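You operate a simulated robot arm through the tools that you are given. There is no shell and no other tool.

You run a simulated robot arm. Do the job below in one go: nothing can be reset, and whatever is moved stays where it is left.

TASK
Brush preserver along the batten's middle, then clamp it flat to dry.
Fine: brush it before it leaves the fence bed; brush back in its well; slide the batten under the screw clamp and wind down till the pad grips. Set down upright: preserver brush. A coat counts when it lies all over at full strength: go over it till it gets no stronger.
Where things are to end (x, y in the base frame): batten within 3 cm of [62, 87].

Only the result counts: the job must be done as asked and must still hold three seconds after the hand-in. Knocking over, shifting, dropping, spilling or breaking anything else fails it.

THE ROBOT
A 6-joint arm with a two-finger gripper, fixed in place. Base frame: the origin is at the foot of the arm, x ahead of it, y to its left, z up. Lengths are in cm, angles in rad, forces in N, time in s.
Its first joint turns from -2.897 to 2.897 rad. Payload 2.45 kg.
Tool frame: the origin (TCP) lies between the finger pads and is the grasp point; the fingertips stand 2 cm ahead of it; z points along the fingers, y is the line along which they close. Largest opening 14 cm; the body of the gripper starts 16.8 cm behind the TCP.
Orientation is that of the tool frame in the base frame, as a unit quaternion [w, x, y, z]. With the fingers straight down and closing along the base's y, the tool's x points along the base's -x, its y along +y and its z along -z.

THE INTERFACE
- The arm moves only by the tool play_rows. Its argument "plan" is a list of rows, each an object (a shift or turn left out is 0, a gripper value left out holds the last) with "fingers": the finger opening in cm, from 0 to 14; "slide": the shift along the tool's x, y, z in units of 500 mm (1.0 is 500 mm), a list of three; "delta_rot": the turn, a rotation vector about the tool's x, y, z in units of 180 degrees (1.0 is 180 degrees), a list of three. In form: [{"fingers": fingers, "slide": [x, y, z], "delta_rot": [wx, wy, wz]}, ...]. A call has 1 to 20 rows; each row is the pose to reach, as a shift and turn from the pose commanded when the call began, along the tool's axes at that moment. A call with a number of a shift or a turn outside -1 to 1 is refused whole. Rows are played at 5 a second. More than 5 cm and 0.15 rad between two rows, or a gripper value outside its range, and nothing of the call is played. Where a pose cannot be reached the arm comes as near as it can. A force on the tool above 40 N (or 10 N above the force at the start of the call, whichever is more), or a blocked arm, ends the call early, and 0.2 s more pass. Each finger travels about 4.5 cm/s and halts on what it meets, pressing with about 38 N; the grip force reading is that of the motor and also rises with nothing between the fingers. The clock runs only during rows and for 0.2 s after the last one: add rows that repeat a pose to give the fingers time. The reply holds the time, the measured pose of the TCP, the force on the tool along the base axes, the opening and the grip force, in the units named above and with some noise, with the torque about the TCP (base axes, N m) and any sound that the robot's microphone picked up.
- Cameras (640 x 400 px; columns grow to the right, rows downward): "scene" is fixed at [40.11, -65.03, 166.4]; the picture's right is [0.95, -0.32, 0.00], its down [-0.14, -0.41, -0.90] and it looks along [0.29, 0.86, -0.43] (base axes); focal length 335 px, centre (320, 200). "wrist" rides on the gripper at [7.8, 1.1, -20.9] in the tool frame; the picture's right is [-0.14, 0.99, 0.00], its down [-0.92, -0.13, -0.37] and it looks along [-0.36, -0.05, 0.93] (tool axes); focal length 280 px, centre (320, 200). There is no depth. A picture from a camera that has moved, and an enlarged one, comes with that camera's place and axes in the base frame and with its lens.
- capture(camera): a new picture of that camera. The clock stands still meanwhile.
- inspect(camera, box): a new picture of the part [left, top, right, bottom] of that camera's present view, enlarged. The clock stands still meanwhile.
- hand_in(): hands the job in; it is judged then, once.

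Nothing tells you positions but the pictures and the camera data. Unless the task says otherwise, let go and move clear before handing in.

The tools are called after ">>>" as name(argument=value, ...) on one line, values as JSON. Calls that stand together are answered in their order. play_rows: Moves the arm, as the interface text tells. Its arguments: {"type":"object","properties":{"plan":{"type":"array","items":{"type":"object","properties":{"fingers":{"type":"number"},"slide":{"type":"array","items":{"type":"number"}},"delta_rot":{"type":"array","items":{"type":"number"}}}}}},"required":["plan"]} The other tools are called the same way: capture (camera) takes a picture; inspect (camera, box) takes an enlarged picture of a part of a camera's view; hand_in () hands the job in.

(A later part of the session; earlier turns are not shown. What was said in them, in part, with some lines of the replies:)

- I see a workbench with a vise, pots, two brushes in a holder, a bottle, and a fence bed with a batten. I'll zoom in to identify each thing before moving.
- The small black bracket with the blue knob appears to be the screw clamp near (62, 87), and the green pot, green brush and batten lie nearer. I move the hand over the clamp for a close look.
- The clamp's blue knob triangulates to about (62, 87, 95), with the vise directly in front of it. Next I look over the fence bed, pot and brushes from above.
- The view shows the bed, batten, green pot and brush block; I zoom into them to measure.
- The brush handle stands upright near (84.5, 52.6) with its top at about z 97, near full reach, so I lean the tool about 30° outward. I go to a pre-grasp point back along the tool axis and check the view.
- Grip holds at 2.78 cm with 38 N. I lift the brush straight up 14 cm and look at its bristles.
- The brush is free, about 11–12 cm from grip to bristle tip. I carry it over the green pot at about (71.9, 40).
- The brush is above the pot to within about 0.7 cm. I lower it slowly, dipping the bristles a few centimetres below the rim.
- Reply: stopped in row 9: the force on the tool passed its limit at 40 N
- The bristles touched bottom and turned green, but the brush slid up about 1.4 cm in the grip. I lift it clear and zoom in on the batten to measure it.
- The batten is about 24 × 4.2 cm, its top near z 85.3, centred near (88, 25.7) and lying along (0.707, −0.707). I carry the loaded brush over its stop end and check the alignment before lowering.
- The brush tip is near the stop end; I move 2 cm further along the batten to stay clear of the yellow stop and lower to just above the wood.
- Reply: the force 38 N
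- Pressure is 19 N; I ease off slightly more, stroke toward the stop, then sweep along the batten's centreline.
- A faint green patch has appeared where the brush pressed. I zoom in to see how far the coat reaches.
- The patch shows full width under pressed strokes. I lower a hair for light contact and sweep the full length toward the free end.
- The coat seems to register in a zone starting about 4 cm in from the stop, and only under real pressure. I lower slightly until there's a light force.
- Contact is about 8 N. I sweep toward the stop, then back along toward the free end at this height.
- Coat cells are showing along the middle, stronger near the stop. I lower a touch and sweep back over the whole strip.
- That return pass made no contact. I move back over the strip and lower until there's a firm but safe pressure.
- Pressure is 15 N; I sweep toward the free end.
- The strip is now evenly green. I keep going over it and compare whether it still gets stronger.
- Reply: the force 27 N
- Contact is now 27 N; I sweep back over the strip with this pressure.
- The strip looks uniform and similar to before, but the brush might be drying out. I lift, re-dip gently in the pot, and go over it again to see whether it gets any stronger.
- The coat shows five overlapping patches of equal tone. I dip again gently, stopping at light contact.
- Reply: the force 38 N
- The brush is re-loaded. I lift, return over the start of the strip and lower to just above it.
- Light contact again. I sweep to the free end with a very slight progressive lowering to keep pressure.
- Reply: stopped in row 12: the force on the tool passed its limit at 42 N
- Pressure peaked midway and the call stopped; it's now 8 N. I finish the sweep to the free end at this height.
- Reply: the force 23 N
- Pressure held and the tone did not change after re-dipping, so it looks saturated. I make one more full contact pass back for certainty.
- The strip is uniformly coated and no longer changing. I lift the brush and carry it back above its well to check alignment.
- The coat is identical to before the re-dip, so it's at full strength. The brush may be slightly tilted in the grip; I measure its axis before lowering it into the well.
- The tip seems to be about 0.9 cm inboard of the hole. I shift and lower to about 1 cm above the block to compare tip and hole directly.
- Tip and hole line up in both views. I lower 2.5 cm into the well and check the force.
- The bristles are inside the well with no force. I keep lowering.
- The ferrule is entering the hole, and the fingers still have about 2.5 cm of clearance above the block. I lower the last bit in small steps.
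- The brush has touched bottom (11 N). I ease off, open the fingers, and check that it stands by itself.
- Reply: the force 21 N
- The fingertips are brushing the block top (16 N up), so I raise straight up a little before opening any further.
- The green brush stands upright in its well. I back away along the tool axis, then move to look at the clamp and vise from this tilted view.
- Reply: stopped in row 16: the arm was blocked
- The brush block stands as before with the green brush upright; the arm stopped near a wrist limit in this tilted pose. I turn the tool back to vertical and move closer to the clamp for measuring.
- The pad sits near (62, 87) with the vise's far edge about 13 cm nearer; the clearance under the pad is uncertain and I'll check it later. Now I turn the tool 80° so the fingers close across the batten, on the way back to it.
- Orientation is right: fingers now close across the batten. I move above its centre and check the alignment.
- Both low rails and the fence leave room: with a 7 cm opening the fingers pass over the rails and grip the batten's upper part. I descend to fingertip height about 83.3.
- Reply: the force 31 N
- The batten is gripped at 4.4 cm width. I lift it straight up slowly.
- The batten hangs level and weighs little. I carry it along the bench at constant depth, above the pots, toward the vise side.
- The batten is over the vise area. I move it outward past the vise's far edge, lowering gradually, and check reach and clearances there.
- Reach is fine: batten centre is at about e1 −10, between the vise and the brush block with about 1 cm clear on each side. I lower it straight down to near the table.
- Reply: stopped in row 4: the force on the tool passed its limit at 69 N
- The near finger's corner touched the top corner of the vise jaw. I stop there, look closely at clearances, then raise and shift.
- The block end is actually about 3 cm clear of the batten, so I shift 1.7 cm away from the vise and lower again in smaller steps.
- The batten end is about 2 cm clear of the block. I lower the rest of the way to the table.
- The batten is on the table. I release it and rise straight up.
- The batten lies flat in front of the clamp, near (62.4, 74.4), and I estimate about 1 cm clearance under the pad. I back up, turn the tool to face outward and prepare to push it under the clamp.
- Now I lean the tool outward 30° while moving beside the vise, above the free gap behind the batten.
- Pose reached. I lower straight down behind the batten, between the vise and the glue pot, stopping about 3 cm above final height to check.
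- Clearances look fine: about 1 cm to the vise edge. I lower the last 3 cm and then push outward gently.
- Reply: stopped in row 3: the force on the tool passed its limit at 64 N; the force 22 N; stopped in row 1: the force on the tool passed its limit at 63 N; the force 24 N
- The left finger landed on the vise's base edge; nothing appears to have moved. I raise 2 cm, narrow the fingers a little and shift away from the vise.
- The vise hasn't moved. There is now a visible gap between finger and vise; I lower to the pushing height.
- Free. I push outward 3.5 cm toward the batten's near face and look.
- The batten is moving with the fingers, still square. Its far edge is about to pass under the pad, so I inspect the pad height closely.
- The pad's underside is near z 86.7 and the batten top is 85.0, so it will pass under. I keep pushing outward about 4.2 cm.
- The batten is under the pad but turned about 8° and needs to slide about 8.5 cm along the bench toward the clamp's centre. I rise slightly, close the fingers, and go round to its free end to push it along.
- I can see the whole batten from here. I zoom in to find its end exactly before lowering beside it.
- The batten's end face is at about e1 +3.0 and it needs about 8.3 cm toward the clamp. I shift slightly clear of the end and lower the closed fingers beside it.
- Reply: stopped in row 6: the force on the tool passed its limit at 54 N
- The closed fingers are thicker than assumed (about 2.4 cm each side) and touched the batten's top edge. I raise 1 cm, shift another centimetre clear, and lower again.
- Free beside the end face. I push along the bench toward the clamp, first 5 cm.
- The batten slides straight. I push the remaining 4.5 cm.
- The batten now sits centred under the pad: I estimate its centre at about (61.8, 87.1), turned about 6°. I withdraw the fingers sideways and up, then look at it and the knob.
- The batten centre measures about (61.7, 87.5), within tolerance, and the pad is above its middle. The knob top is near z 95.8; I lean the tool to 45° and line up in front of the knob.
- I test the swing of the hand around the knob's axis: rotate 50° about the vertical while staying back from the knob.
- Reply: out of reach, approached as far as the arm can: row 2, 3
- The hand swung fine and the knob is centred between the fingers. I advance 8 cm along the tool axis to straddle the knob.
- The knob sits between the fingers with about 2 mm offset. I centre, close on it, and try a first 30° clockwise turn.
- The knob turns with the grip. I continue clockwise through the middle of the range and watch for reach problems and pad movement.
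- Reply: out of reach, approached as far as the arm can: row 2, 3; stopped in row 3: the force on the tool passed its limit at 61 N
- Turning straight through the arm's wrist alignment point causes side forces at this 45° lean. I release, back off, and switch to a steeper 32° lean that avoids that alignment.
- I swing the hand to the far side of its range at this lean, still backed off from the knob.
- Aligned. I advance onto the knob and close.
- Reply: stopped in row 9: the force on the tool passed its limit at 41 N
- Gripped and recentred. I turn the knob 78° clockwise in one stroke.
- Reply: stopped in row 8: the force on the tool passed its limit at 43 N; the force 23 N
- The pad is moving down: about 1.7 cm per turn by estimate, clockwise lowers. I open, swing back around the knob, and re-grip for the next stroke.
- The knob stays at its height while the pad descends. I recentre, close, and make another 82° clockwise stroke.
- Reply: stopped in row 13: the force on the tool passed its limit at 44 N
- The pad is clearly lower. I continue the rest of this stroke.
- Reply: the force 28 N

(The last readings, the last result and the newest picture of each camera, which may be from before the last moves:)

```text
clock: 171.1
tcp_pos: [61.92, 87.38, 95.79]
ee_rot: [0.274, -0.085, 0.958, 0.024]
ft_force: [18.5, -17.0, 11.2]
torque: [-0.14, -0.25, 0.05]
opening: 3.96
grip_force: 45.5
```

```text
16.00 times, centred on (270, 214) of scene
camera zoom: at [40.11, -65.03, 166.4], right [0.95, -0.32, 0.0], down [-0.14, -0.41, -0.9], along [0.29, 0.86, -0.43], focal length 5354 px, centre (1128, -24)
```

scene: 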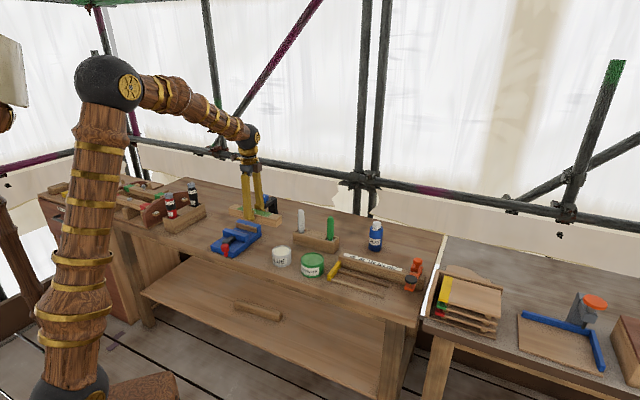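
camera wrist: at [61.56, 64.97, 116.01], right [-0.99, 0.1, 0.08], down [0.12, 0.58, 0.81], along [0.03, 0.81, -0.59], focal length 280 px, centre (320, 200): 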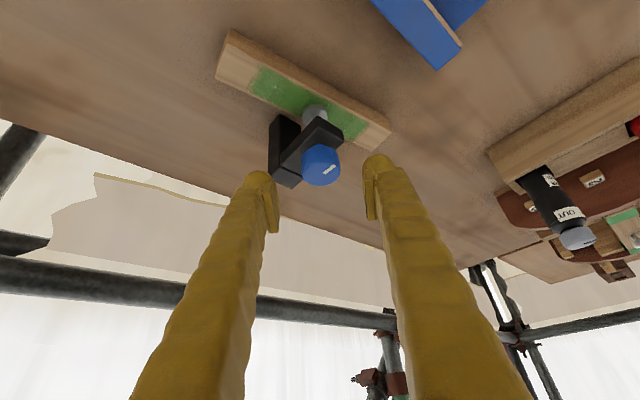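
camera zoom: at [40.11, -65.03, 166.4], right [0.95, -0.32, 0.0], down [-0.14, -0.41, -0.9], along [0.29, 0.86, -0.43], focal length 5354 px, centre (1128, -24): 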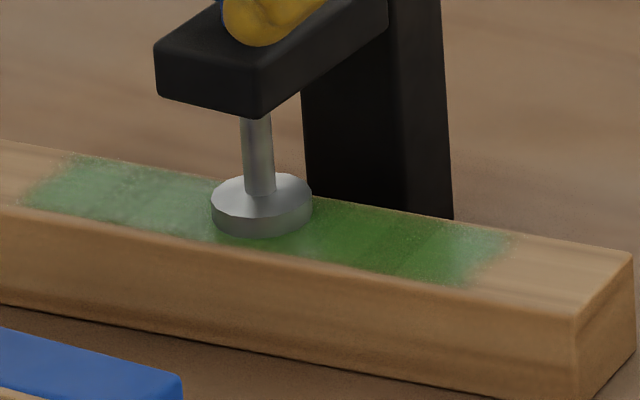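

No slipping; the pad is now about a millimetre or two above the batten by my estimate. I swing back and re-grip for the next stroke.

>>> play_rows(plan=[{"slide": [0, 0, 0], "fingers": 5}, {"slide": [0, 0, 0], "fingers": 6.6}, {"slide": [0, 0, 0], "fingers": 6.6}, {"slide": [0, 0, 0], "delta_rot": [-0.0239, 0, -0.0381]}, {"slide": [0, 0, 0], "delta_rot": [-0.0478, 0, -0.0762]}, {"slide": [0, 0, 0], "delta_rot": [-0.0717, 0, -0.1144]}, {"slide": [0, 0, 0], "delta_rot": [-0.0956, 0, -0.1525]}, {"slide": [0, 0, 0], "delta_rot": [-0.1196, 0, -0.1906]}, {"slide": [0, 0, 0], "delta_rot": [-0.1435, 0, -0.2287]}, {"slide": [0, 0, 0], "delta_rot": [-0.1674, 0, -0.2668]}, {"slide": [0, 0, 0], "delta_rot": [-0.1913, 0, -0.305]}, {"slide": [0, 0, 0], "delta_rot": [-0.2152, 0, -0.3431]}, {"slide": [0, 0, 0], "delta_rot": [-0.2391, 0, -0.3812]}, {"slide": [0, 0, 0], "delta_rot": [-0.2391, 0, -0.3812]}])

>>> inspect(camera="wrist", box=[240, 80, 400, 240])

>>> inspect(camera="scene", box=[254, 198, 284, 222])

```text
clock: 174.1
tcp_pos: [62.05, 87.39, 95.87]
ee_rot: [-0.191, 0.687, -0.673, -0.199]
ft_force: [-0.5, 0.3, 0.3]
torque: [-0.02, 0.01, 0.0]
opening: 6.6
grip_force: 0.1
```

```text
2.50 times, centred on (320, 160) of wrist
camera zoom: at [61.47, 69.79, 109.4], right [-0.99, 0.09, 0.08], down [0.12, 0.59, 0.8], along [0.03, 0.8, -0.59], focal length 701 px, centre (320, 300)
```

zoom: 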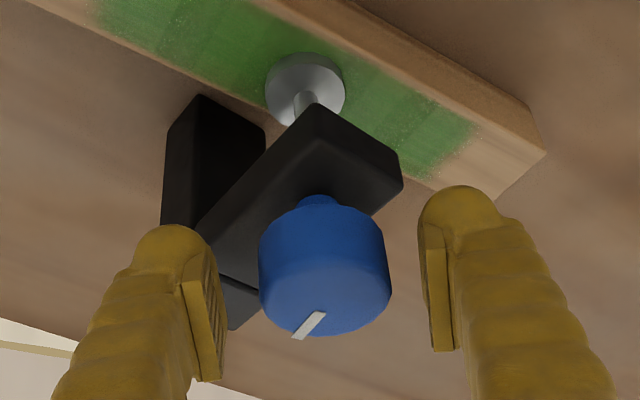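

```text
16.00 times, centred on (269, 210) of scene
camera zoom: at [40.11, -65.03, 166.4], right [0.95, -0.32, 0.0], down [-0.14, -0.41, -0.9], along [0.29, 0.86, -0.43], focal length 5354 px, centre (1136, 40)
```

zoom: 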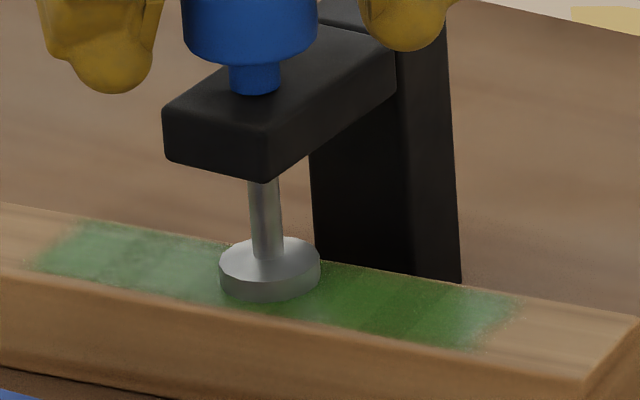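

>>> play_rows(plan=[{"slide": [-0.001, 0.003, 0.0006], "fingers": 6}, {"slide": [-0.001, 0.003, 0.0006], "fingers": 4.5}, {"slide": [-0.001, 0.003, 0.0006], "fingers": 2}, {"slide": [-0.001, 0.003, 0.0006], "fingers": 2}, {"slide": [-0.001, 0.003, 0.0006], "delta_rot": [0.022, 0, 0.0351]}, {"slide": [-0.001, 0.003, 0.0006], "delta_rot": [0.044, 0, 0.0702]}, {"slide": [-0.001, 0.003, 0.0006], "delta_rot": [0.066, 0, 0.1052]}, {"slide": [-0.001, 0.003, 0.0006], "delta_rot": [0.088, 0, 0.1403]}, {"slide": [-0.001, 0.003, 0.0006], "delta_rot": [0.088, 0, 0.1403]}])

>>> inspect(camera="wrist", box=[240, 80, 400, 240])

>>> inspect(camera="scene", box=[254, 198, 284, 222])

```text
clock: 175.8
tcp_pos: [61.97, 87.57, 95.84]
ee_rot: [0.234, -0.51, 0.815, 0.146]
ft_force: [2.7, 3.8, -2.8]
torque: [-0.08, -0.15, 0.25]
opening: 4.05
grip_force: 45.3
stopped in row 8: the force on the tool passed its limit at 44 N (the readings are from after the stop); the commanded pose is now the measured one
```

```text
2.50 times, centred on (320, 160) of wrist
camera zoom: at [53.27, 72.1, 109.45], right [-0.84, 0.54, 0.07], down [0.37, 0.47, 0.8], along [0.4, 0.7, -0.6], focal length 701 px, centre (320, 300)
```

zoom: 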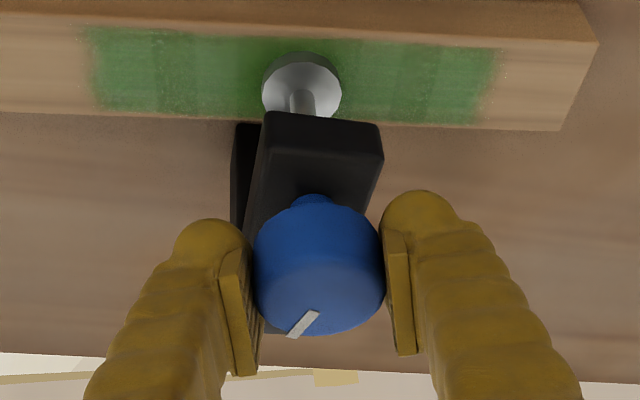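

```text
16.00 times, centred on (269, 210) of scene
camera zoom: at [40.11, -65.03, 166.4], right [0.95, -0.32, 0.0], down [-0.14, -0.41, -0.9], along [0.29, 0.86, -0.43], focal length 5354 px, centre (1136, 40)
```

zoom: 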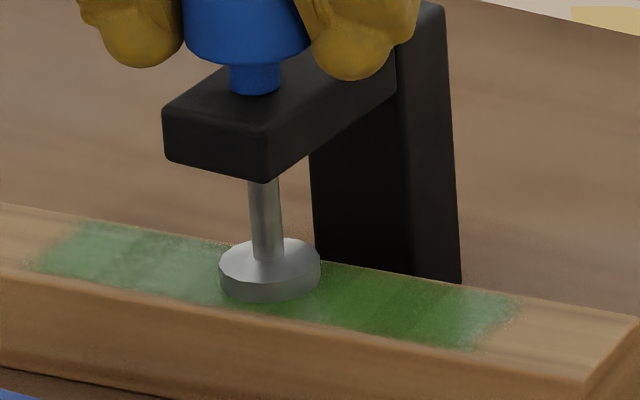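

The torque about the knob has risen to 0.25 N m, suggesting the pad is meeting the wood. I continue turning in small steps.

>>> play_rows(plan=[{"delta_rot": [0.015, 0, 0.0239]}, {"delta_rot": [0.03, 0, 0.0478]}, {"delta_rot": [0.045, 0, 0.0717]}, {"delta_rot": [0.045, 0, 0.0717]}])

>>> inspect(camera="wrist", box=[240, 80, 400, 240])

>>> inspect(camera="scene", box=[254, 198, 284, 222])

```text
clock: 176.8
tcp_pos: [61.96, 87.5, 95.9]
ee_rot: [0.252, -0.397, 0.875, 0.114]
ft_force: [21.3, 10.8, -6.6]
torque: [0.06, -0.43, 0.41]
opening: 4.05
grip_force: 45.5
```

```text
2.50 times, centred on (320, 160) of wrist
camera zoom: at [49.53, 74.92, 109.46], right [-0.67, 0.74, 0.07], down [0.48, 0.36, 0.8], along [0.57, 0.57, -0.6], focal length 701 px, centre (320, 300)
```

zoom: 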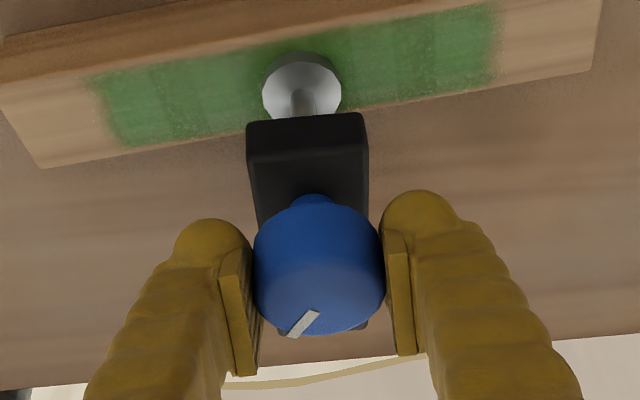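

```text
16.00 times, centred on (269, 210) of scene
camera zoom: at [40.11, -65.03, 166.4], right [0.95, -0.32, 0.0], down [-0.14, -0.41, -0.9], along [0.29, 0.86, -0.43], focal length 5354 px, centre (1136, 40)
```

zoom: 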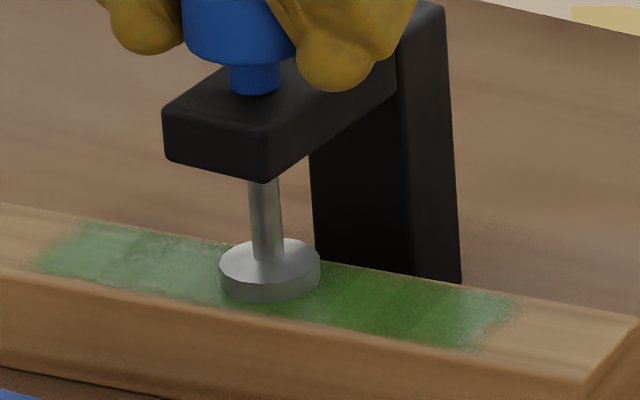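

Torque rises to 0.41 N m with the pad now stationary on the wood: it's tightening. I turn a little more until it stops giving.

>>> play_rows(plan=[{"delta_rot": [0.015, 0, 0.0239]}, {"delta_rot": [0.03, 0, 0.0478]}, {"delta_rot": [0.045, 0, 0.0717]}, {"delta_rot": [0.045, 0, 0.0717]}])

>>> inspect(camera="wrist", box=[240, 80, 400, 240])

>>> inspect(camera="scene", box=[254, 198, 284, 222])

```text
clock: 177.8
tcp_pos: [61.86, 87.43, 95.9]
ee_rot: [0.263, -0.277, 0.921, 0.079]
ft_force: [23.9, -6.8, -2.6]
torque: [-0.11, -0.47, 0.56]
opening: 4.05
grip_force: 45.0
```

```text
2.50 times, centred on (320, 160) of wrist
camera zoom: at [46.66, 78.63, 109.49], right [-0.45, 0.89, 0.07], down [0.56, 0.22, 0.8], along [0.7, 0.4, -0.6], focal length 701 px, centre (320, 300)
```

zoom: 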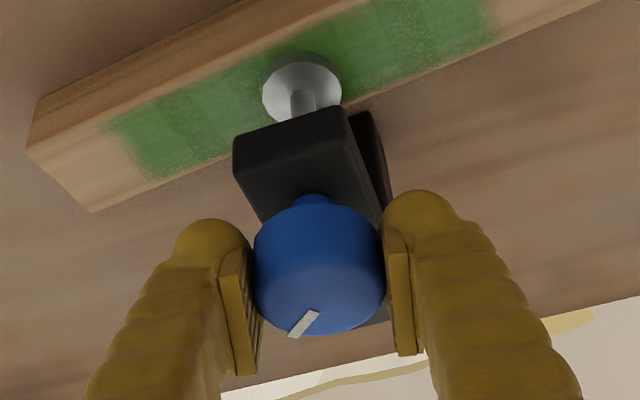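

```text
16.00 times, centred on (269, 210) of scene
camera zoom: at [40.11, -65.03, 166.4], right [0.95, -0.32, 0.0], down [-0.14, -0.41, -0.9], along [0.29, 0.86, -0.43], focal length 5354 px, centre (1136, 40)
```

zoom: 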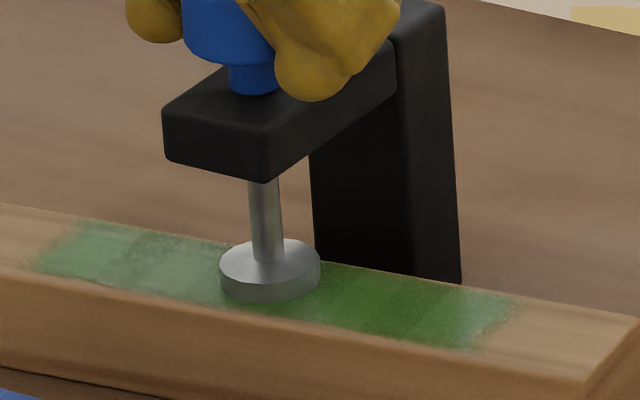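

>>> play_rows(plan=[{"delta_rot": [0.015, 0, 0.0239]}, {"delta_rot": [0.03, 0, 0.0478]}, {"delta_rot": [0.045, 0, 0.0717]}, {"delta_rot": [0.057, 0, 0.0908]}, {"delta_rot": [0.057, 0, 0.0908]}])

>>> inspect(camera="wrist", box=[240, 80, 400, 240])

>>> inspect(camera="scene", box=[254, 198, 284, 222])

```text
clock: 179.0
tcp_pos: [61.96, 87.3, 95.96]
ee_rot: [0.273, -0.118, 0.954, 0.032]
ft_force: [10.8, -27.2, 3.8]
torque: [-0.39, -0.22, 0.67]
opening: 4.05
grip_force: 45.3
```

```text
2.50 times, centred on (320, 160) of wrist
camera zoom: at [44.62, 84.18, 109.48], right [-0.13, 0.99, 0.07], down [0.6, 0.02, 0.8], along [0.79, 0.15, -0.6], focal length 701 px, centre (320, 300)
```

zoom: 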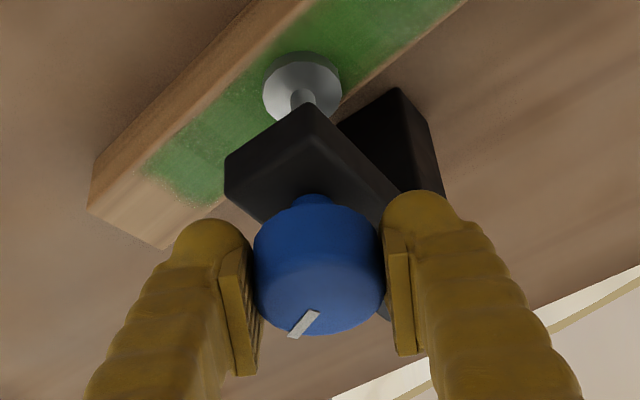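

```text
16.00 times, centred on (269, 210) of scene
camera zoom: at [40.11, -65.03, 166.4], right [0.95, -0.32, 0.0], down [-0.14, -0.41, -0.9], along [0.29, 0.86, -0.43], focal length 5354 px, centre (1136, 40)
```

zoom: 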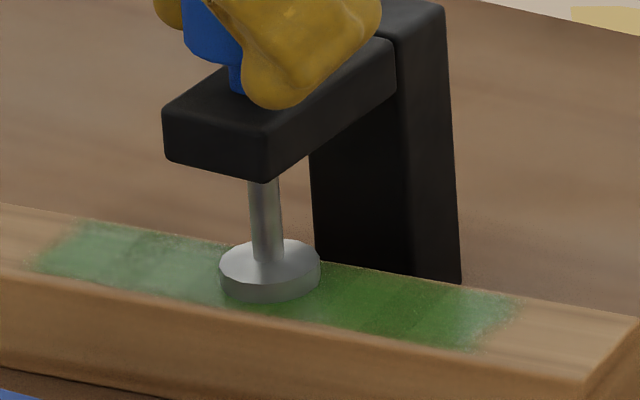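

The knob resists with 0.67 N m, so the pad is gripping firmly. I open the fingers and check that the knob doesn't unwind.

>>> play_rows(plan=[{"slide": [0, 0, 0], "fingers": 4.6}, {"slide": [0, 0, 0], "fingers": 6.6}, {"slide": [0, 0, 0], "fingers": 6.6}, {"slide": [0, 0, 0], "fingers": 6.6}])

>>> inspect(camera="wrist", box=[240, 80, 400, 240])

>>> inspect(camera="scene", box=[254, 198, 284, 222])

```text
clock: 180.0
tcp_pos: [61.96, 87.52, 95.86]
ee_rot: [0.274, -0.12, 0.954, 0.034]
ft_force: [-0.2, -0.7, -0.2]
torque: [-0.02, 0.01, -0.01]
opening: 6.58
grip_force: 0.0
```

```text
2.50 times, centred on (320, 160) of wrist
camera zoom: at [44.59, 84.24, 109.48], right [-0.13, 0.99, 0.07], down [0.6, 0.02, 0.8], along [0.79, 0.15, -0.6], focal length 701 px, centre (320, 300)
```

zoom: 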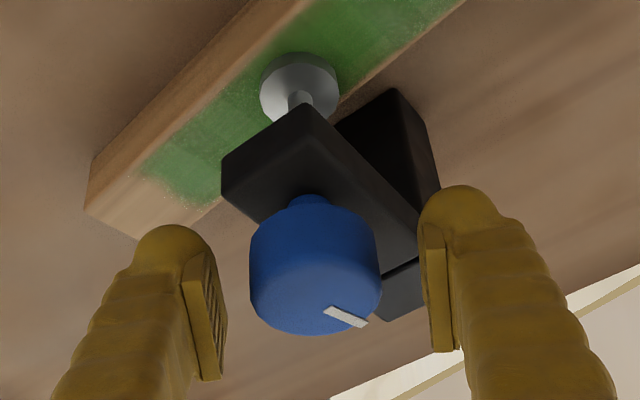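

```text
16.00 times, centred on (269, 210) of scene
camera zoom: at [40.11, -65.03, 166.4], right [0.95, -0.32, 0.0], down [-0.14, -0.41, -0.9], along [0.29, 0.86, -0.43], focal length 5354 px, centre (1136, 40)
```

zoom: 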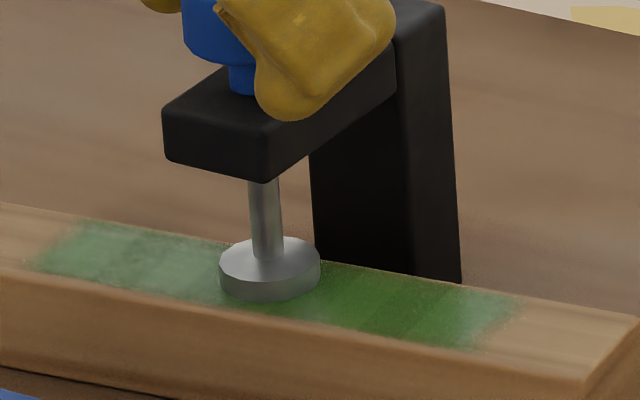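

The knob sprang back roughly 50° on release, settling with the pad apparently against the wood. I look closely at the pad-to-batten contact.

>>> inspect(camera="wrist", box=[290, 90, 350, 140])

>>> inspect(camera="scene", box=[262, 208, 277, 220])

>>> play_rows(plan=[{"slide": [0, 0, 0], "fingers": 6.6}, {"slide": [0, 0, 0], "fingers": 6.6}, {"slide": [0, 0, 0], "fingers": 6.6}, {"slide": [0, 0, 0], "fingers": 6.6}, {"slide": [0, 0, 0], "fingers": 6.6}])

>>> inspect(camera="wrist", box=[240, 80, 400, 240])

```text
8.00 times, centred on (320, 115) of wrist
camera zoom: at [44.59, 84.24, 109.48], right [-0.13, 0.99, 0.07], down [0.6, 0.02, 0.8], along [0.79, 0.15, -0.6], focal length 2243 px, centre (320, 880)
```

zoom: 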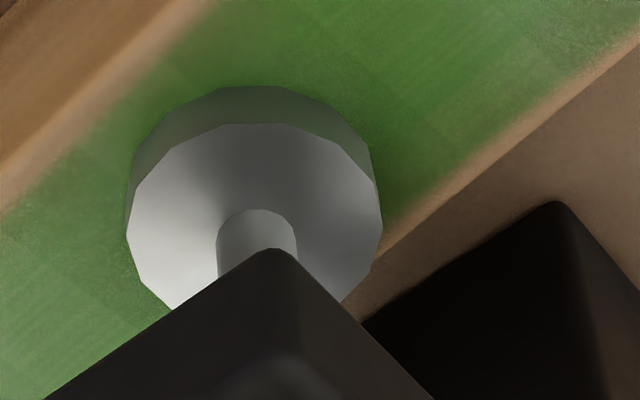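

```text
16.00 times, centred on (270, 214) of scene
camera zoom: at [40.11, -65.03, 166.4], right [0.95, -0.32, 0.0], down [-0.14, -0.41, -0.9], along [0.29, 0.86, -0.43], focal length 5354 px, centre (1128, -24)
```

zoom: 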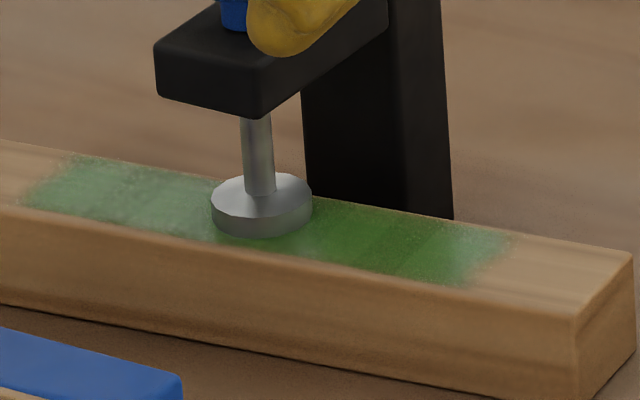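

```text
clock: 181.2
tcp_pos: [61.88, 87.59, 95.91]
ee_rot: [0.274, -0.119, 0.954, 0.033]
ft_force: [-0.7, 0.4, -1.3]
torque: [0.01, 0.0, 0.01]
opening: 6.58
grip_force: 0.0
```

```text
2.50 times, centred on (320, 160) of wrist
camera zoom: at [44.6, 84.23, 109.48], right [-0.13, 0.99, 0.07], down [0.6, 0.02, 0.8], along [0.79, 0.15, -0.6], focal length 701 px, centre (320, 300)
```

zoom: 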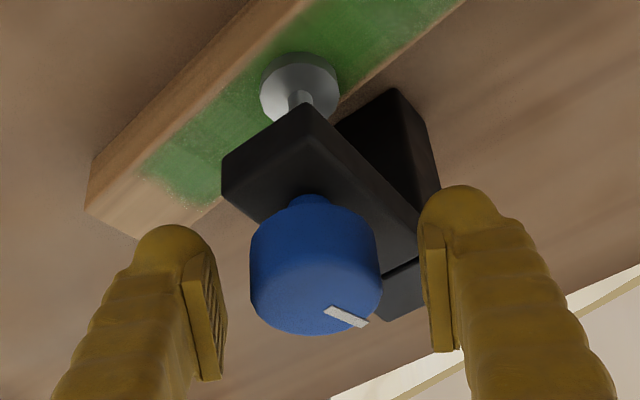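

The pad sits flush and the knob holds its place. I back away, then gently nudge the batten's end to confirm the clamp really holds it.

>>> play_rows(plan=[{"slide": [0, 0, -0.06]}, {"slide": [0, 0, -0.12]}, {"slide": [0, 0, -0.18]}, {"slide": [0, 0, -0.22]}, {"slide": [0, 0, -0.22]}])

>>> capture(camera="scene")

>>> capture(camera="wrist")

```text
clock: 182.4
tcp_pos: [56.42, 86.36, 105.32]
ee_rot: [0.273, -0.12, 0.954, 0.033]
ft_force: [-0.2, 0.1, 0.2]
torque: [0.0, 0.01, -0.04]
opening: 6.61
grip_force: 0.1
```

```text
taken
```

scene: 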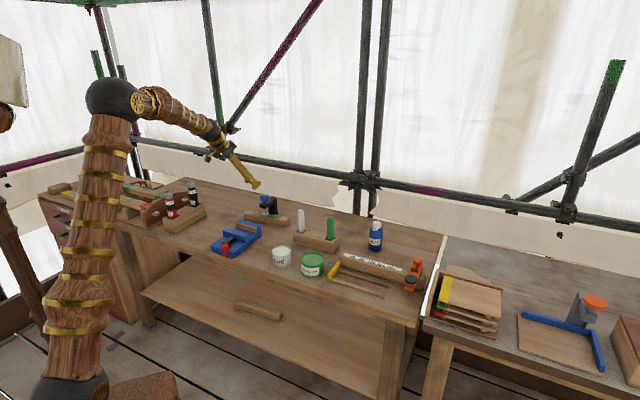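

```text
taken
camera wrist: at [39.01, 83.14, 118.87], right [-0.13, 0.99, 0.07], down [0.6, 0.02, 0.8], along [0.79, 0.15, -0.6], focal length 280 px, centre (320, 200)
```

wrist: 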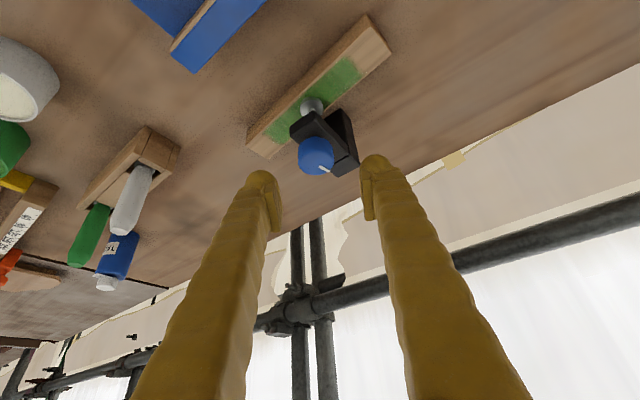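

>>> play_rows(plan=[{"slide": [-0.0155, -0.0493, 0.01], "delta_rot": [-0.013, 0, -0.0209]}, {"slide": [-0.031, -0.0986, 0.03], "delta_rot": [-0.0261, 0, -0.0417]}, {"slide": [-0.0465, -0.1479, 0.06], "delta_rot": [-0.0391, 0, -0.0626]}, {"slide": [-0.0621, -0.1973, 0.09], "delta_rot": [-0.0522, 0, -0.0834]}, {"slide": [-0.0776, -0.2466, 0.12], "delta_rot": [-0.0652, 0, -0.1043]}, {"slide": [-0.0931, -0.2959, 0.155], "delta_rot": [-0.0783, 0, -0.1251], "fingers": 3}, {"slide": [-0.1086, -0.3452, 0.1928], "delta_rot": [-0.0913, 0, -0.146], "fingers": 0}, {"slide": [-0.1086, -0.3452, 0.1928], "delta_rot": [-0.0913, 0, -0.146], "fingers": 0}])

>>> capture(camera="wrist")

```text
clock: 184.2
tcp_pos: [70.09, 71.58, 100.02]
ee_rot: [0.254, -0.37, 0.887, 0.106]
ft_force: [0.3, 0.4, -0.1]
torque: [0.0, -0.02, 0.0]
opening: 0.01
grip_force: 3.3
```

```text
taken
camera wrist: at [56.86, 59.72, 113.62], right [-0.62, 0.78, 0.07], down [0.5, 0.33, 0.8], along [0.6, 0.53, -0.6], focal length 280 px, centre (320, 200)
```

wrist: 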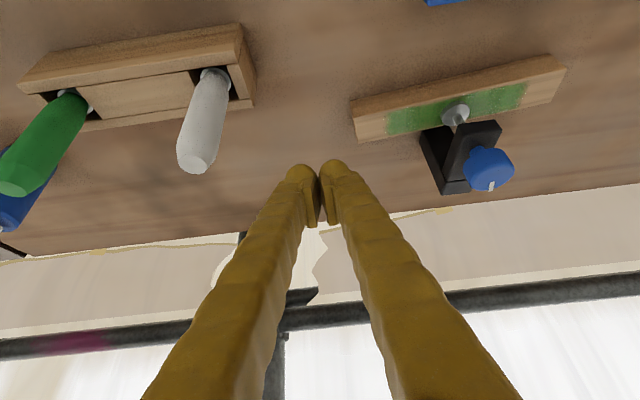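

The batten is where I left it. I lower the closed fingers beside its free end for the gentle nudge.

>>> play_rows(plan=[{"slide": [-0.02, 0, 0.045]}, {"slide": [-0.035, 0, 0.1]}, {"slide": [-0.02, 0, 0.16]}, {"slide": [0.021, 0, 0.2224]}, {"slide": [0.045, 0, 0.262]}, {"slide": [0.0697, 0, 0.3004]}, {"slide": [0.0697, 0, 0.3004]}])

>>> capture(camera="wrist")

```text
clock: 185.8
tcp_pos: [73.44, 75.18, 85.15]
ee_rot: [0.254, -0.37, 0.887, 0.105]
ft_force: [-0.7, -0.6, -0.2]
torque: [0.02, 0.0, 0.0]
opening: 0.0
grip_force: 29.7
```

```text
taken
camera wrist: at [60.21, 63.5, 98.69], right [-0.62, 0.78, 0.07], down [0.5, 0.33, 0.8], along [0.6, 0.53, -0.6], focal length 280 px, centre (320, 200)
```

wrist: 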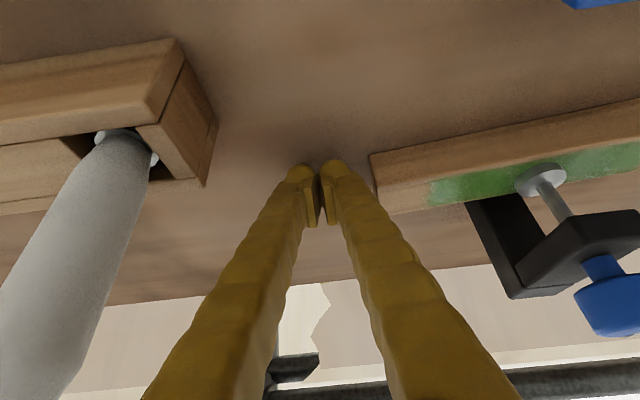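

>>> play_rows(plan=[{"slide": [0, 0.012, 0]}, {"slide": [0, 0.024, 0]}, {"slide": [0, 0.034, 0]}, {"slide": [0, 0.034, 0]}])

>>> play_rows(plan=[{"slide": [0, 0.002, 0]}, {"slide": [0, 0.004, 0]}, {"slide": [0, 0.004, 0]}])

>>> inspect(camera="wrist", box=[300, 110, 460, 230])

```text
clock: 186.8
tcp_pos: [72.18, 76.34, 85.26]
ee_rot: [0.254, -0.37, 0.887, 0.105]
ft_force: [-0.9, 0.1, 0.9]
torque: [0.0, 0.01, 0.0]
opening: 0.0
grip_force: 29.3
```

```text
clock: 187.6
tcp_pos: [72.1, 76.56, 85.27]
ee_rot: [0.254, -0.37, 0.888, 0.105]
ft_force: [2.8, -3.3, -0.2]
torque: [-0.02, 0.0, 0.02]
opening: 0.0
grip_force: 29.2
```

```text
3.33 times, centred on (380, 170) of wrist
camera zoom: at [58.9, 64.79, 98.82], right [-0.62, 0.78, 0.07], down [0.5, 0.33, 0.8], along [0.6, 0.53, -0.6], focal length 935 px, centre (120, 300)
```

zoom: 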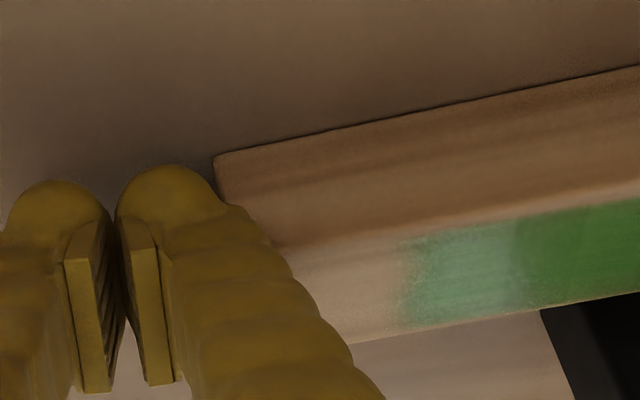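

The batten resists with over 4 N and doesn't slide (free sliding took under 1 N). One more half-millimetre of push to confirm the hold.

>>> play_rows(plan=[{"slide": [0, 0.001, 0]}, {"slide": [0, 0.001, 0]}])

```text
clock: 188.2
tcp_pos: [72.08, 76.49, 85.21]
ee_rot: [0.255, -0.369, 0.887, 0.105]
ft_force: [2.7, -3.3, -0.6]
torque: [-0.03, -0.01, 0.01]
opening: 0.0
grip_force: 29.8
```

>>> play_rows(plan=[{"slide": [0, 0.002, 0]}, {"slide": [0, 0.002, 0]}])

>>> inspect(camera="wrist", box=[300, 110, 460, 230])

```text
clock: 188.8
tcp_pos: [72.04, 76.58, 85.24]
ee_rot: [0.254, -0.37, 0.888, 0.105]
ft_force: [1.5, -3.4, -1.0]
torque: [0.01, 0.0, 0.04]
opening: 0.01
grip_force: 29.4
```

```text
3.33 times, centred on (380, 170) of wrist
camera zoom: at [58.77, 64.89, 98.89], right [-0.62, 0.78, 0.07], down [0.5, 0.33, 0.8], along [0.6, 0.53, -0.6], focal length 935 px, centre (120, 300)
```

zoom: 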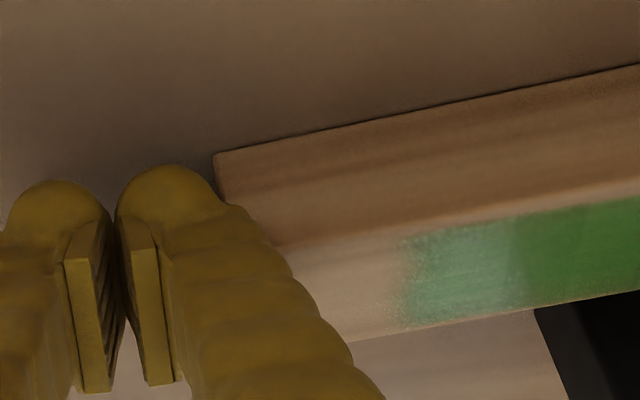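

The batten slides at about 4 N, so the pad presses but only lightly after the spring-back. I'll go back to the knob, re-tighten, and release it gently so the full friction-held pressure stays.

>>> play_rows(plan=[{"slide": [0, -0.015, 0]}, {"slide": [0, -0.03, 0]}, {"slide": [-0.03, -0.03, -0.05]}, {"slide": [-0.06, -0.03, -0.1]}, {"slide": [-0.07, -0.03, -0.16]}, {"slide": [-0.074, -0.03, -0.22], "fingers": 3}, {"slide": [-0.074, -0.03, -0.27], "fingers": 6.6}, {"slide": [-0.074, -0.03, -0.307], "fingers": 6.6}, {"slide": [-0.074, -0.03, -0.307], "fingers": 6.6}])

>>> inspect(camera="wrist", box=[330, 30, 590, 210])

```text
clock: 190.8
tcp_pos: [69.2, 72.02, 100.28]
ee_rot: [0.254, -0.37, 0.888, 0.104]
ft_force: [0.6, -0.1, -0.1]
torque: [0.01, 0.01, 0.0]
opening: 6.59
grip_force: 0.0
```

```text
2.22 times, centred on (460, 120) of wrist
camera zoom: at [56.09, 60.38, 113.77], right [-0.62, 0.78, 0.07], down [0.5, 0.33, 0.8], along [0.6, 0.53, -0.6], focal length 623 px, centre (9, 378)
```

zoom: 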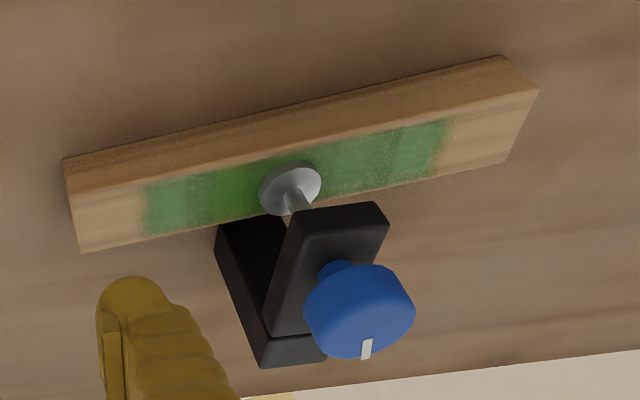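

>>> play_rows(plan=[{"slide": [-0.0107, 0.0371, -0.0214], "delta_rot": [-0.0197, 0, -0.0316]}, {"slide": [-0.0213, 0.0743, -0.0229], "delta_rot": [-0.0395, 0, -0.0633]}, {"slide": [-0.032, 0.1114, -0.0243], "delta_rot": [-0.0592, 0, -0.0949]}, {"slide": [-0.0426, 0.1486, -0.0257], "delta_rot": [-0.0789, 0, -0.1266]}, {"slide": [-0.0533, 0.1857, -0.0271], "delta_rot": [-0.0986, 0, -0.1582]}, {"slide": [-0.0639, 0.2229, -0.02], "delta_rot": [-0.1184, 0, -0.1899]}, {"slide": [-0.0746, 0.26, -0.01], "delta_rot": [-0.1381, 0, -0.2215]}, {"slide": [-0.0746, 0.26, -0.01], "delta_rot": [-0.1381, 0, -0.2215]}])

>>> capture(camera="wrist")

```text
clock: 192.6
tcp_pos: [62.4, 83.3, 102.78]
ee_rot: [-0.19, 0.694, -0.666, -0.199]
ft_force: [0.2, -0.1, -0.2]
torque: [0.03, 0.0, -0.01]
opening: 6.59
grip_force: 0.2
```

```text
taken
camera wrist: at [61.97, 65.56, 116.35], right [-0.99, 0.08, 0.07], down [0.1, 0.59, 0.8], along [0.02, 0.8, -0.6], focal length 280 px, centre (320, 200)
```

wrist: 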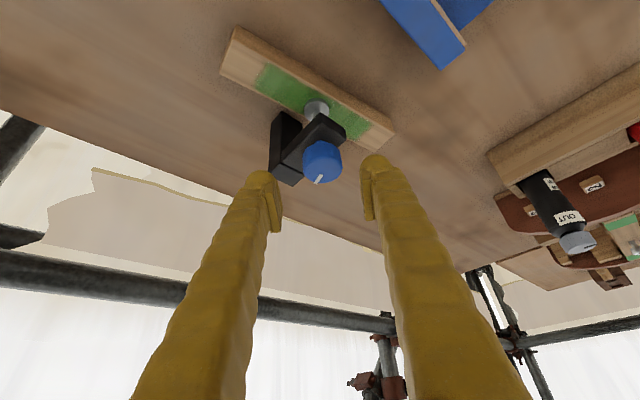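

>>> play_rows(plan=[{"slide": [0, 0.002, 0.05], "fingers": 6.6}, {"slide": [0.0005, 0.004, 0.1]}, {"slide": [0.001, 0.006, 0.14]}, {"slide": [0.0014, 0.0068, 0.161]}, {"slide": [0.0014, 0.0068, 0.161]}])

>>> inspect(camera="wrist", box=[240, 80, 400, 240])

```text
clock: 193.8
tcp_pos: [61.81, 87.37, 95.78]
ee_rot: [-0.19, 0.693, -0.666, -0.198]
ft_force: [-0.2, -0.3, -0.5]
torque: [0.0, 0.03, 0.05]
opening: 6.56
grip_force: 0.2
```

```text
2.50 times, centred on (320, 160) of wrist
camera zoom: at [61.52, 69.75, 109.38], right [-0.99, 0.08, 0.07], down [0.1, 0.59, 0.8], along [0.02, 0.8, -0.6], focal length 701 px, centre (320, 300)
```

zoom: 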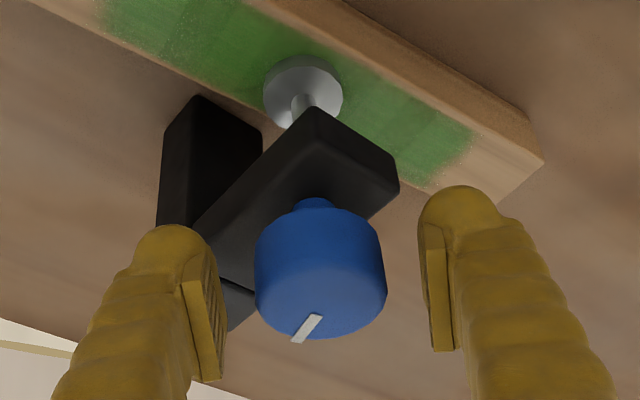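

The knob is back near the angle where contact began. I grip again and turn in small steps, reading the torque.

>>> play_rows(plan=[{"slide": [0, 0.0, 0], "fingers": 5}, {"slide": [0, 0.0, 0], "fingers": 4}, {"slide": [0, 0.0, 0], "fingers": 2}, {"slide": [0, 0.0, 0], "fingers": 2}, {"slide": [0, 0.0, 0], "fingers": 2}])

>>> play_rows(plan=[{"delta_rot": [0.0074, 0, 0.0118]}, {"delta_rot": [0.0147, 0, 0.0236]}, {"delta_rot": [0.0147, 0, 0.0236]}])

>>> play_rows(plan=[{"delta_rot": [0.0147, 0, 0.0236]}, {"delta_rot": [0.0295, 0, 0.0471]}, {"delta_rot": [0.0295, 0, 0.0471]}])

```text
clock: 195.0
tcp_pos: [61.96, 87.55, 95.72]
ee_rot: [-0.191, 0.693, -0.666, -0.198]
ft_force: [-7.8, -2.0, 1.1]
torque: [-0.04, 0.03, 0.03]
opening: 4.06
grip_force: 44.9
```

```text
clock: 195.8
tcp_pos: [61.77, 87.45, 95.72]
ee_rot: [0.199, -0.663, 0.697, 0.189]
ft_force: [-11.7, -17.4, -5.4]
torque: [-0.17, 0.19, 0.04]
opening: 4.08
grip_force: 44.9
```

```text
clock: 196.6
tcp_pos: [61.93, 87.45, 95.83]
ee_rot: [0.215, -0.6, 0.752, 0.171]
ft_force: [-4.8, -8.6, -14.9]
torque: [-0.05, -0.04, 0.12]
opening: 4.06
grip_force: 45.4
```

>>> play_rows(plan=[{"delta_rot": [-0.0059, 0, -0.0094]}, {"delta_rot": [-0.0118, 0, -0.0188]}, {"delta_rot": [-0.0118, 0, -0.0188]}])

```text
clock: 197.4
tcp_pos: [61.81, 87.4, 95.79]
ee_rot: [0.208, -0.625, 0.73, 0.179]
ft_force: [-0.5, -23.8, -24.1]
torque: [-0.34, -0.1, 0.06]
opening: 4.08
grip_force: 44.7
```

Torque is down to about 0.06 N m after easing back. I release gently here and check the knob doesn't move.

>>> inspect(camera="wrist", box=[240, 80, 400, 240])

>>> play_rows(plan=[{"slide": [0, 0, 0], "fingers": 4.2}, {"slide": [0, 0, 0], "fingers": 4.6}, {"slide": [0, 0, 0], "fingers": 6.6}, {"slide": [0, 0, 0], "fingers": 6.6}])

>>> inspect(camera="wrist", box=[240, 80, 400, 240])

```text
2.50 times, centred on (320, 160) of wrist
camera zoom: at [58.14, 70.19, 109.42], right [-0.96, 0.27, 0.07], down [0.22, 0.56, 0.8], along [0.17, 0.78, -0.6], focal length 701 px, centre (320, 300)
```

zoom: 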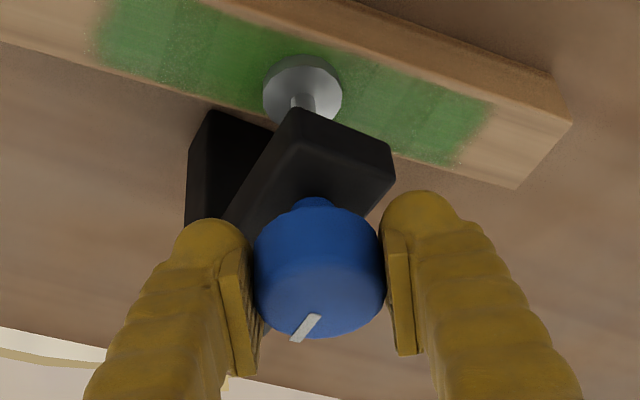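

```text
clock: 198.4
tcp_pos: [61.87, 87.43, 95.95]
ee_rot: [0.21, -0.626, 0.73, 0.179]
ft_force: [0.0, -0.5, 0.2]
torque: [-0.02, -0.02, 0.02]
opening: 6.58
grip_force: 0.0
```

```text
2.50 times, centred on (320, 160) of wrist
camera zoom: at [58.09, 70.24, 109.51], right [-0.96, 0.27, 0.07], down [0.22, 0.56, 0.8], along [0.17, 0.78, -0.6], focal length 701 px, centre (320, 300)
```

zoom: 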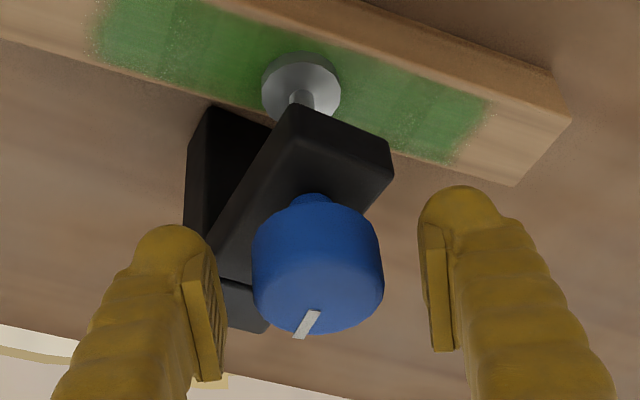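

The knob now holds about 10° tighter than before with almost no spring-back. I back off and repeat the gentle nudge test.

>>> play_rows(plan=[{"slide": [0, 0, -0.06]}, {"slide": [0, 0, -0.12]}, {"slide": [0, 0, -0.18]}, {"slide": [0, 0, -0.22]}, {"slide": [0, 0, -0.22]}])

>>> inspect(camera="scene", box=[250, 180, 300, 230])

>>> inspect(camera="scene", box=[262, 208, 277, 220])

```text
clock: 199.6
tcp_pos: [60.96, 81.85, 104.99]
ee_rot: [0.21, -0.626, 0.73, 0.179]
ft_force: [0.6, -0.1, 0.3]
torque: [0.01, 0.0, 0.03]
opening: 6.6
grip_force: 0.1
```

```text
8.00 times, centred on (275, 205) of scene
camera zoom: at [40.11, -65.03, 166.4], right [0.95, -0.32, 0.0], down [-0.14, -0.41, -0.9], along [0.29, 0.86, -0.43], focal length 2677 px, centre (680, 160)
```

zoom: 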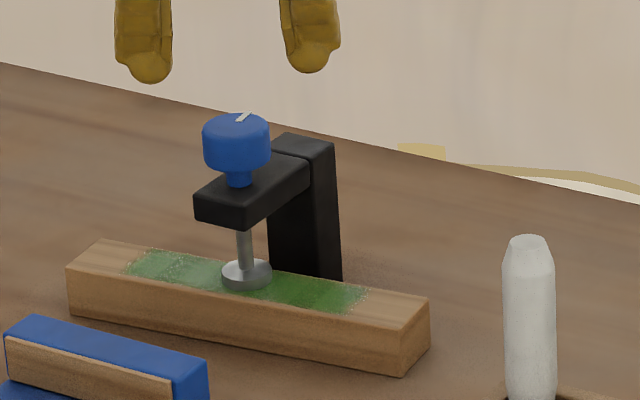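

```text
16.00 times, centred on (270, 214) of scene
camera zoom: at [40.11, -65.03, 166.4], right [0.95, -0.32, 0.0], down [-0.14, -0.41, -0.9], along [0.29, 0.86, -0.43], focal length 5354 px, centre (1128, -24)
```

zoom: 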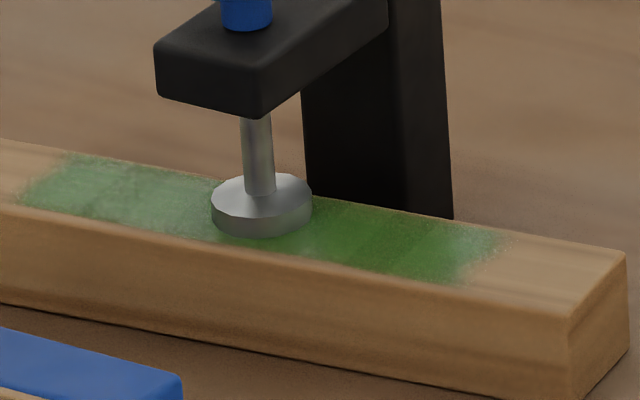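

>>> play_rows(plan=[{"slide": [0.033, -0.033, -0.001], "delta_rot": [0.0178, 0, 0.0285]}, {"slide": [0.066, -0.066, -0.002], "delta_rot": [0.0355, 0, 0.0571]}, {"slide": [0.099, -0.099, -0.003], "delta_rot": [0.0533, 0, 0.0856]}, {"slide": [0.132, -0.132, -0.004], "delta_rot": [0.0711, 0, 0.1141]}, {"slide": [0.165, -0.165, -0.005], "delta_rot": [0.0888, 0, 0.1427], "fingers": 3}, {"slide": [0.198, -0.198, -0.0054], "delta_rot": [0.1066, 0, 0.1712], "fingers": 0}, {"slide": [0.198, -0.198, -0.0054], "delta_rot": [0.1066, 0, 0.1712], "fingers": 0}])

>>> capture(camera="wrist")

```text
clock: 201.2
tcp_pos: [69.62, 71.67, 100.39]
ee_rot: [0.254, -0.367, 0.889, 0.104]
ft_force: [-0.3, -0.5, 0.1]
torque: [0.0, 0.0, 0.01]
opening: 0.02
grip_force: 2.9
```

```text
taken
camera wrist: at [56.28, 60.06, 113.97], right [-0.62, 0.78, 0.07], down [0.51, 0.32, 0.8], along [0.6, 0.53, -0.6], focal length 280 px, centre (320, 200)
```

wrist: 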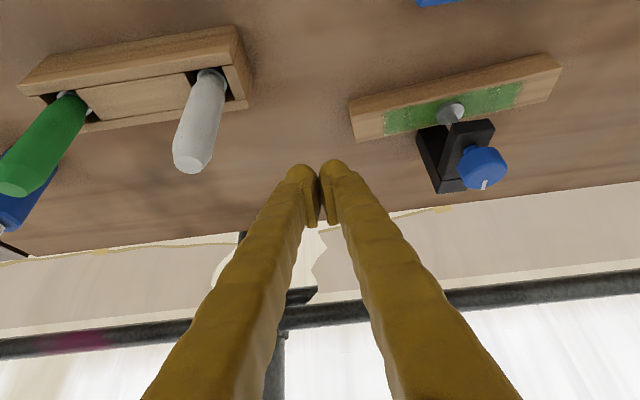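

>>> play_rows(plan=[{"slide": [-0.02, 0, 0.045]}, {"slide": [-0.035, 0, 0.1]}, {"slide": [-0.02, 0, 0.16]}, {"slide": [0.021, 0, 0.2224]}, {"slide": [0.045, 0, 0.262]}, {"slide": [0.0697, 0, 0.3004]}, {"slide": [0.0697, 0.02, 0.3004]}, {"slide": [0.0697, 0.032, 0.3004]}, {"slide": [0.0697, 0.032, 0.3004]}])

>>> play_rows(plan=[{"slide": [0, 0.002, 0]}, {"slide": [0, 0.004, 0]}, {"slide": [0, 0.004, 0]}])

```text
clock: 203.2
tcp_pos: [71.96, 76.3, 85.74]
ee_rot: [0.254, -0.366, 0.889, 0.104]
ft_force: [-0.4, -0.2, -0.9]
torque: [0.01, -0.05, -0.01]
opening: 0.0
grip_force: 29.4
```

```text
clock: 204.0
tcp_pos: [71.68, 76.45, 85.63]
ee_rot: [0.254, -0.367, 0.889, 0.104]
ft_force: [5.3, -2.9, 1.5]
torque: [0.02, 0.04, -0.01]
opening: 0.0
grip_force: 29.3
```

>>> play_rows(plan=[{"slide": [0, 0.001, 0]}, {"slide": [0, 0.001, 0]}])

```text
clock: 204.6
tcp_pos: [71.68, 76.47, 85.63]
ee_rot: [0.254, -0.367, 0.889, 0.105]
ft_force: [6.5, -6.7, 0.3]
torque: [0.0, 0.01, 0.02]
opening: 0.0
grip_force: 29.6
```

It now holds at over 9 N without sliding, so the clamp grips. I withdraw from the batten's end and rise clear of everything.

>>> play_rows(plan=[{"slide": [0, -0.015, 0]}, {"slide": [0, -0.03, 0]}, {"slide": [-0.03, -0.03, -0.05]}, {"slide": [-0.06, -0.03, -0.1]}, {"slide": [-0.06, -0.03, -0.17]}, {"slide": [-0.06, -0.03, -0.24]}, {"slide": [-0.06, -0.03, -0.31]}, {"slide": [-0.06, -0.03, -0.38]}, {"slide": [-0.06, -0.03, -0.45]}, {"slide": [-0.06, -0.03, -0.45]}])

>>> capture(camera="wrist")

>>> capture(camera="scene")

>>> inspect(camera="scene", box=[200, 170, 450, 320])

>>> inspect(camera="scene", box=[230, 185, 350, 265])

```text
clock: 206.8
tcp_pos: [66.21, 68.54, 106.54]
ee_rot: [0.254, -0.368, 0.888, 0.106]
ft_force: [0.2, 0.8, -0.7]
torque: [-0.04, 0.02, -0.01]
opening: 0.0
grip_force: 29.4
```

```text
taken
camera wrist: at [52.94, 56.94, 120.06], right [-0.62, 0.78, 0.07], down [0.51, 0.32, 0.8], along [0.6, 0.53, -0.6], focal length 280 px, centre (320, 200)
```

wrist: 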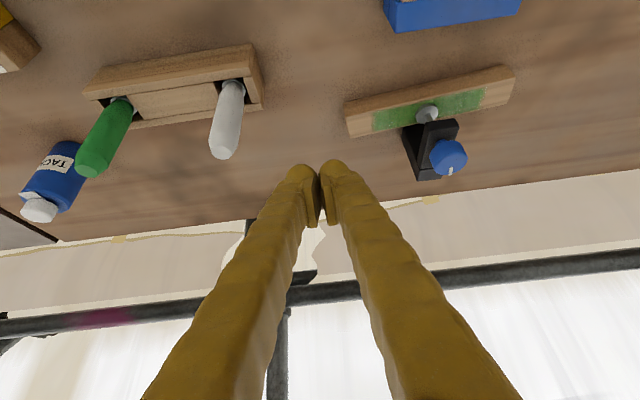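

```text
taken
```

scene: 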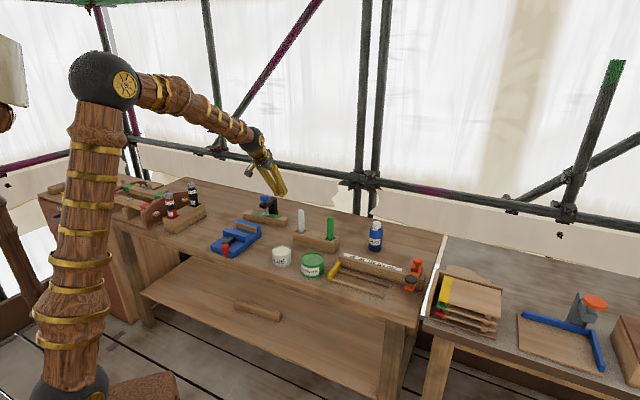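

```text
2.56 times, centred on (325, 245) of scene
camera zoom: at [40.11, -65.03, 166.4], right [0.95, -0.32, 0.0], down [-0.14, -0.41, -0.9], along [0.29, 0.86, -0.43], focal length 857 px, centre (307, 85)
```

zoom: 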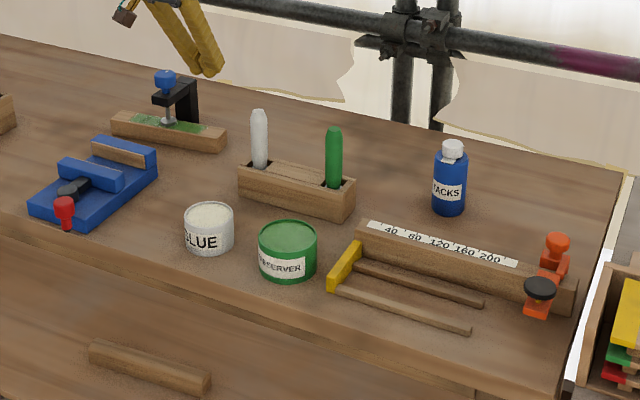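

```text
5.00 times, centred on (290, 225) of scene
camera zoom: at [40.11, -65.03, 166.4], right [0.95, -0.32, 0.0], down [-0.14, -0.41, -0.9], along [0.29, 0.86, -0.43], focal length 1673 px, centre (470, 75)
```

zoom: 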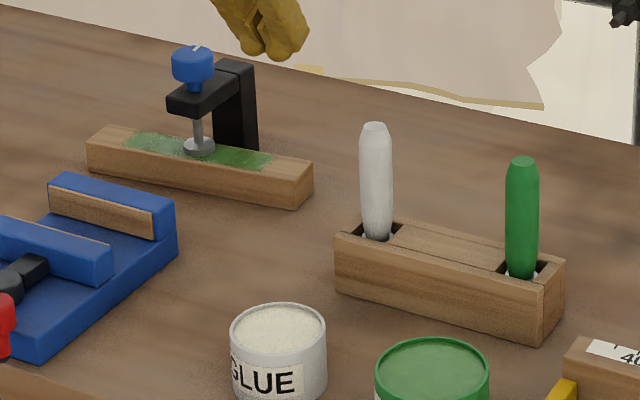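

Everything looks in order: the coat is full, the green brush stands in its well, and the batten is clamped near (61.5, 87.8). The pots, vise and bottle are where they started and the arm is clear, so I hand in.

>>> hand_in()

```text
The job is handed in.
```

The job is handed in, and by my checks every part of it was done; I haven't seen the judge's result.

- **Coat:** The strip along the batten's middle is evenly green. Re-dipping and going over it twice more made no visible difference, so I took it as full strength. I brushed it before the batten left the fence bed.
- **Brush:** The green preserver brush stands upright in its own well.
- **Batten:** It lies flat under the screw clamp, centred at about (61.5, 87.8), roughly 1 cm from the target. It is turned about 6° from the line of the bench.
- **Clamp:** The knob sprang back fully after the first tightening, and the batten slid at about 4 N. I retightened it and released it gently. After that the batten held against a push of about 9 N without sliding. I couldn't leave it any tighter, because the knob unwinds to whatever its own friction will hold.

A few contacts went past the force limit:

- **Dipping:** The brush hit the bottom of the pot hard and slid about 1.4 cm up in the grip.
- **Vise:** The fingers touched it twice while I was setting the batten down and lining up to push it.
- **Brush block:** The fingers pressed on it once while letting go of the brush.

In the last pictures the pots, vise, block and bottle were all where they started.
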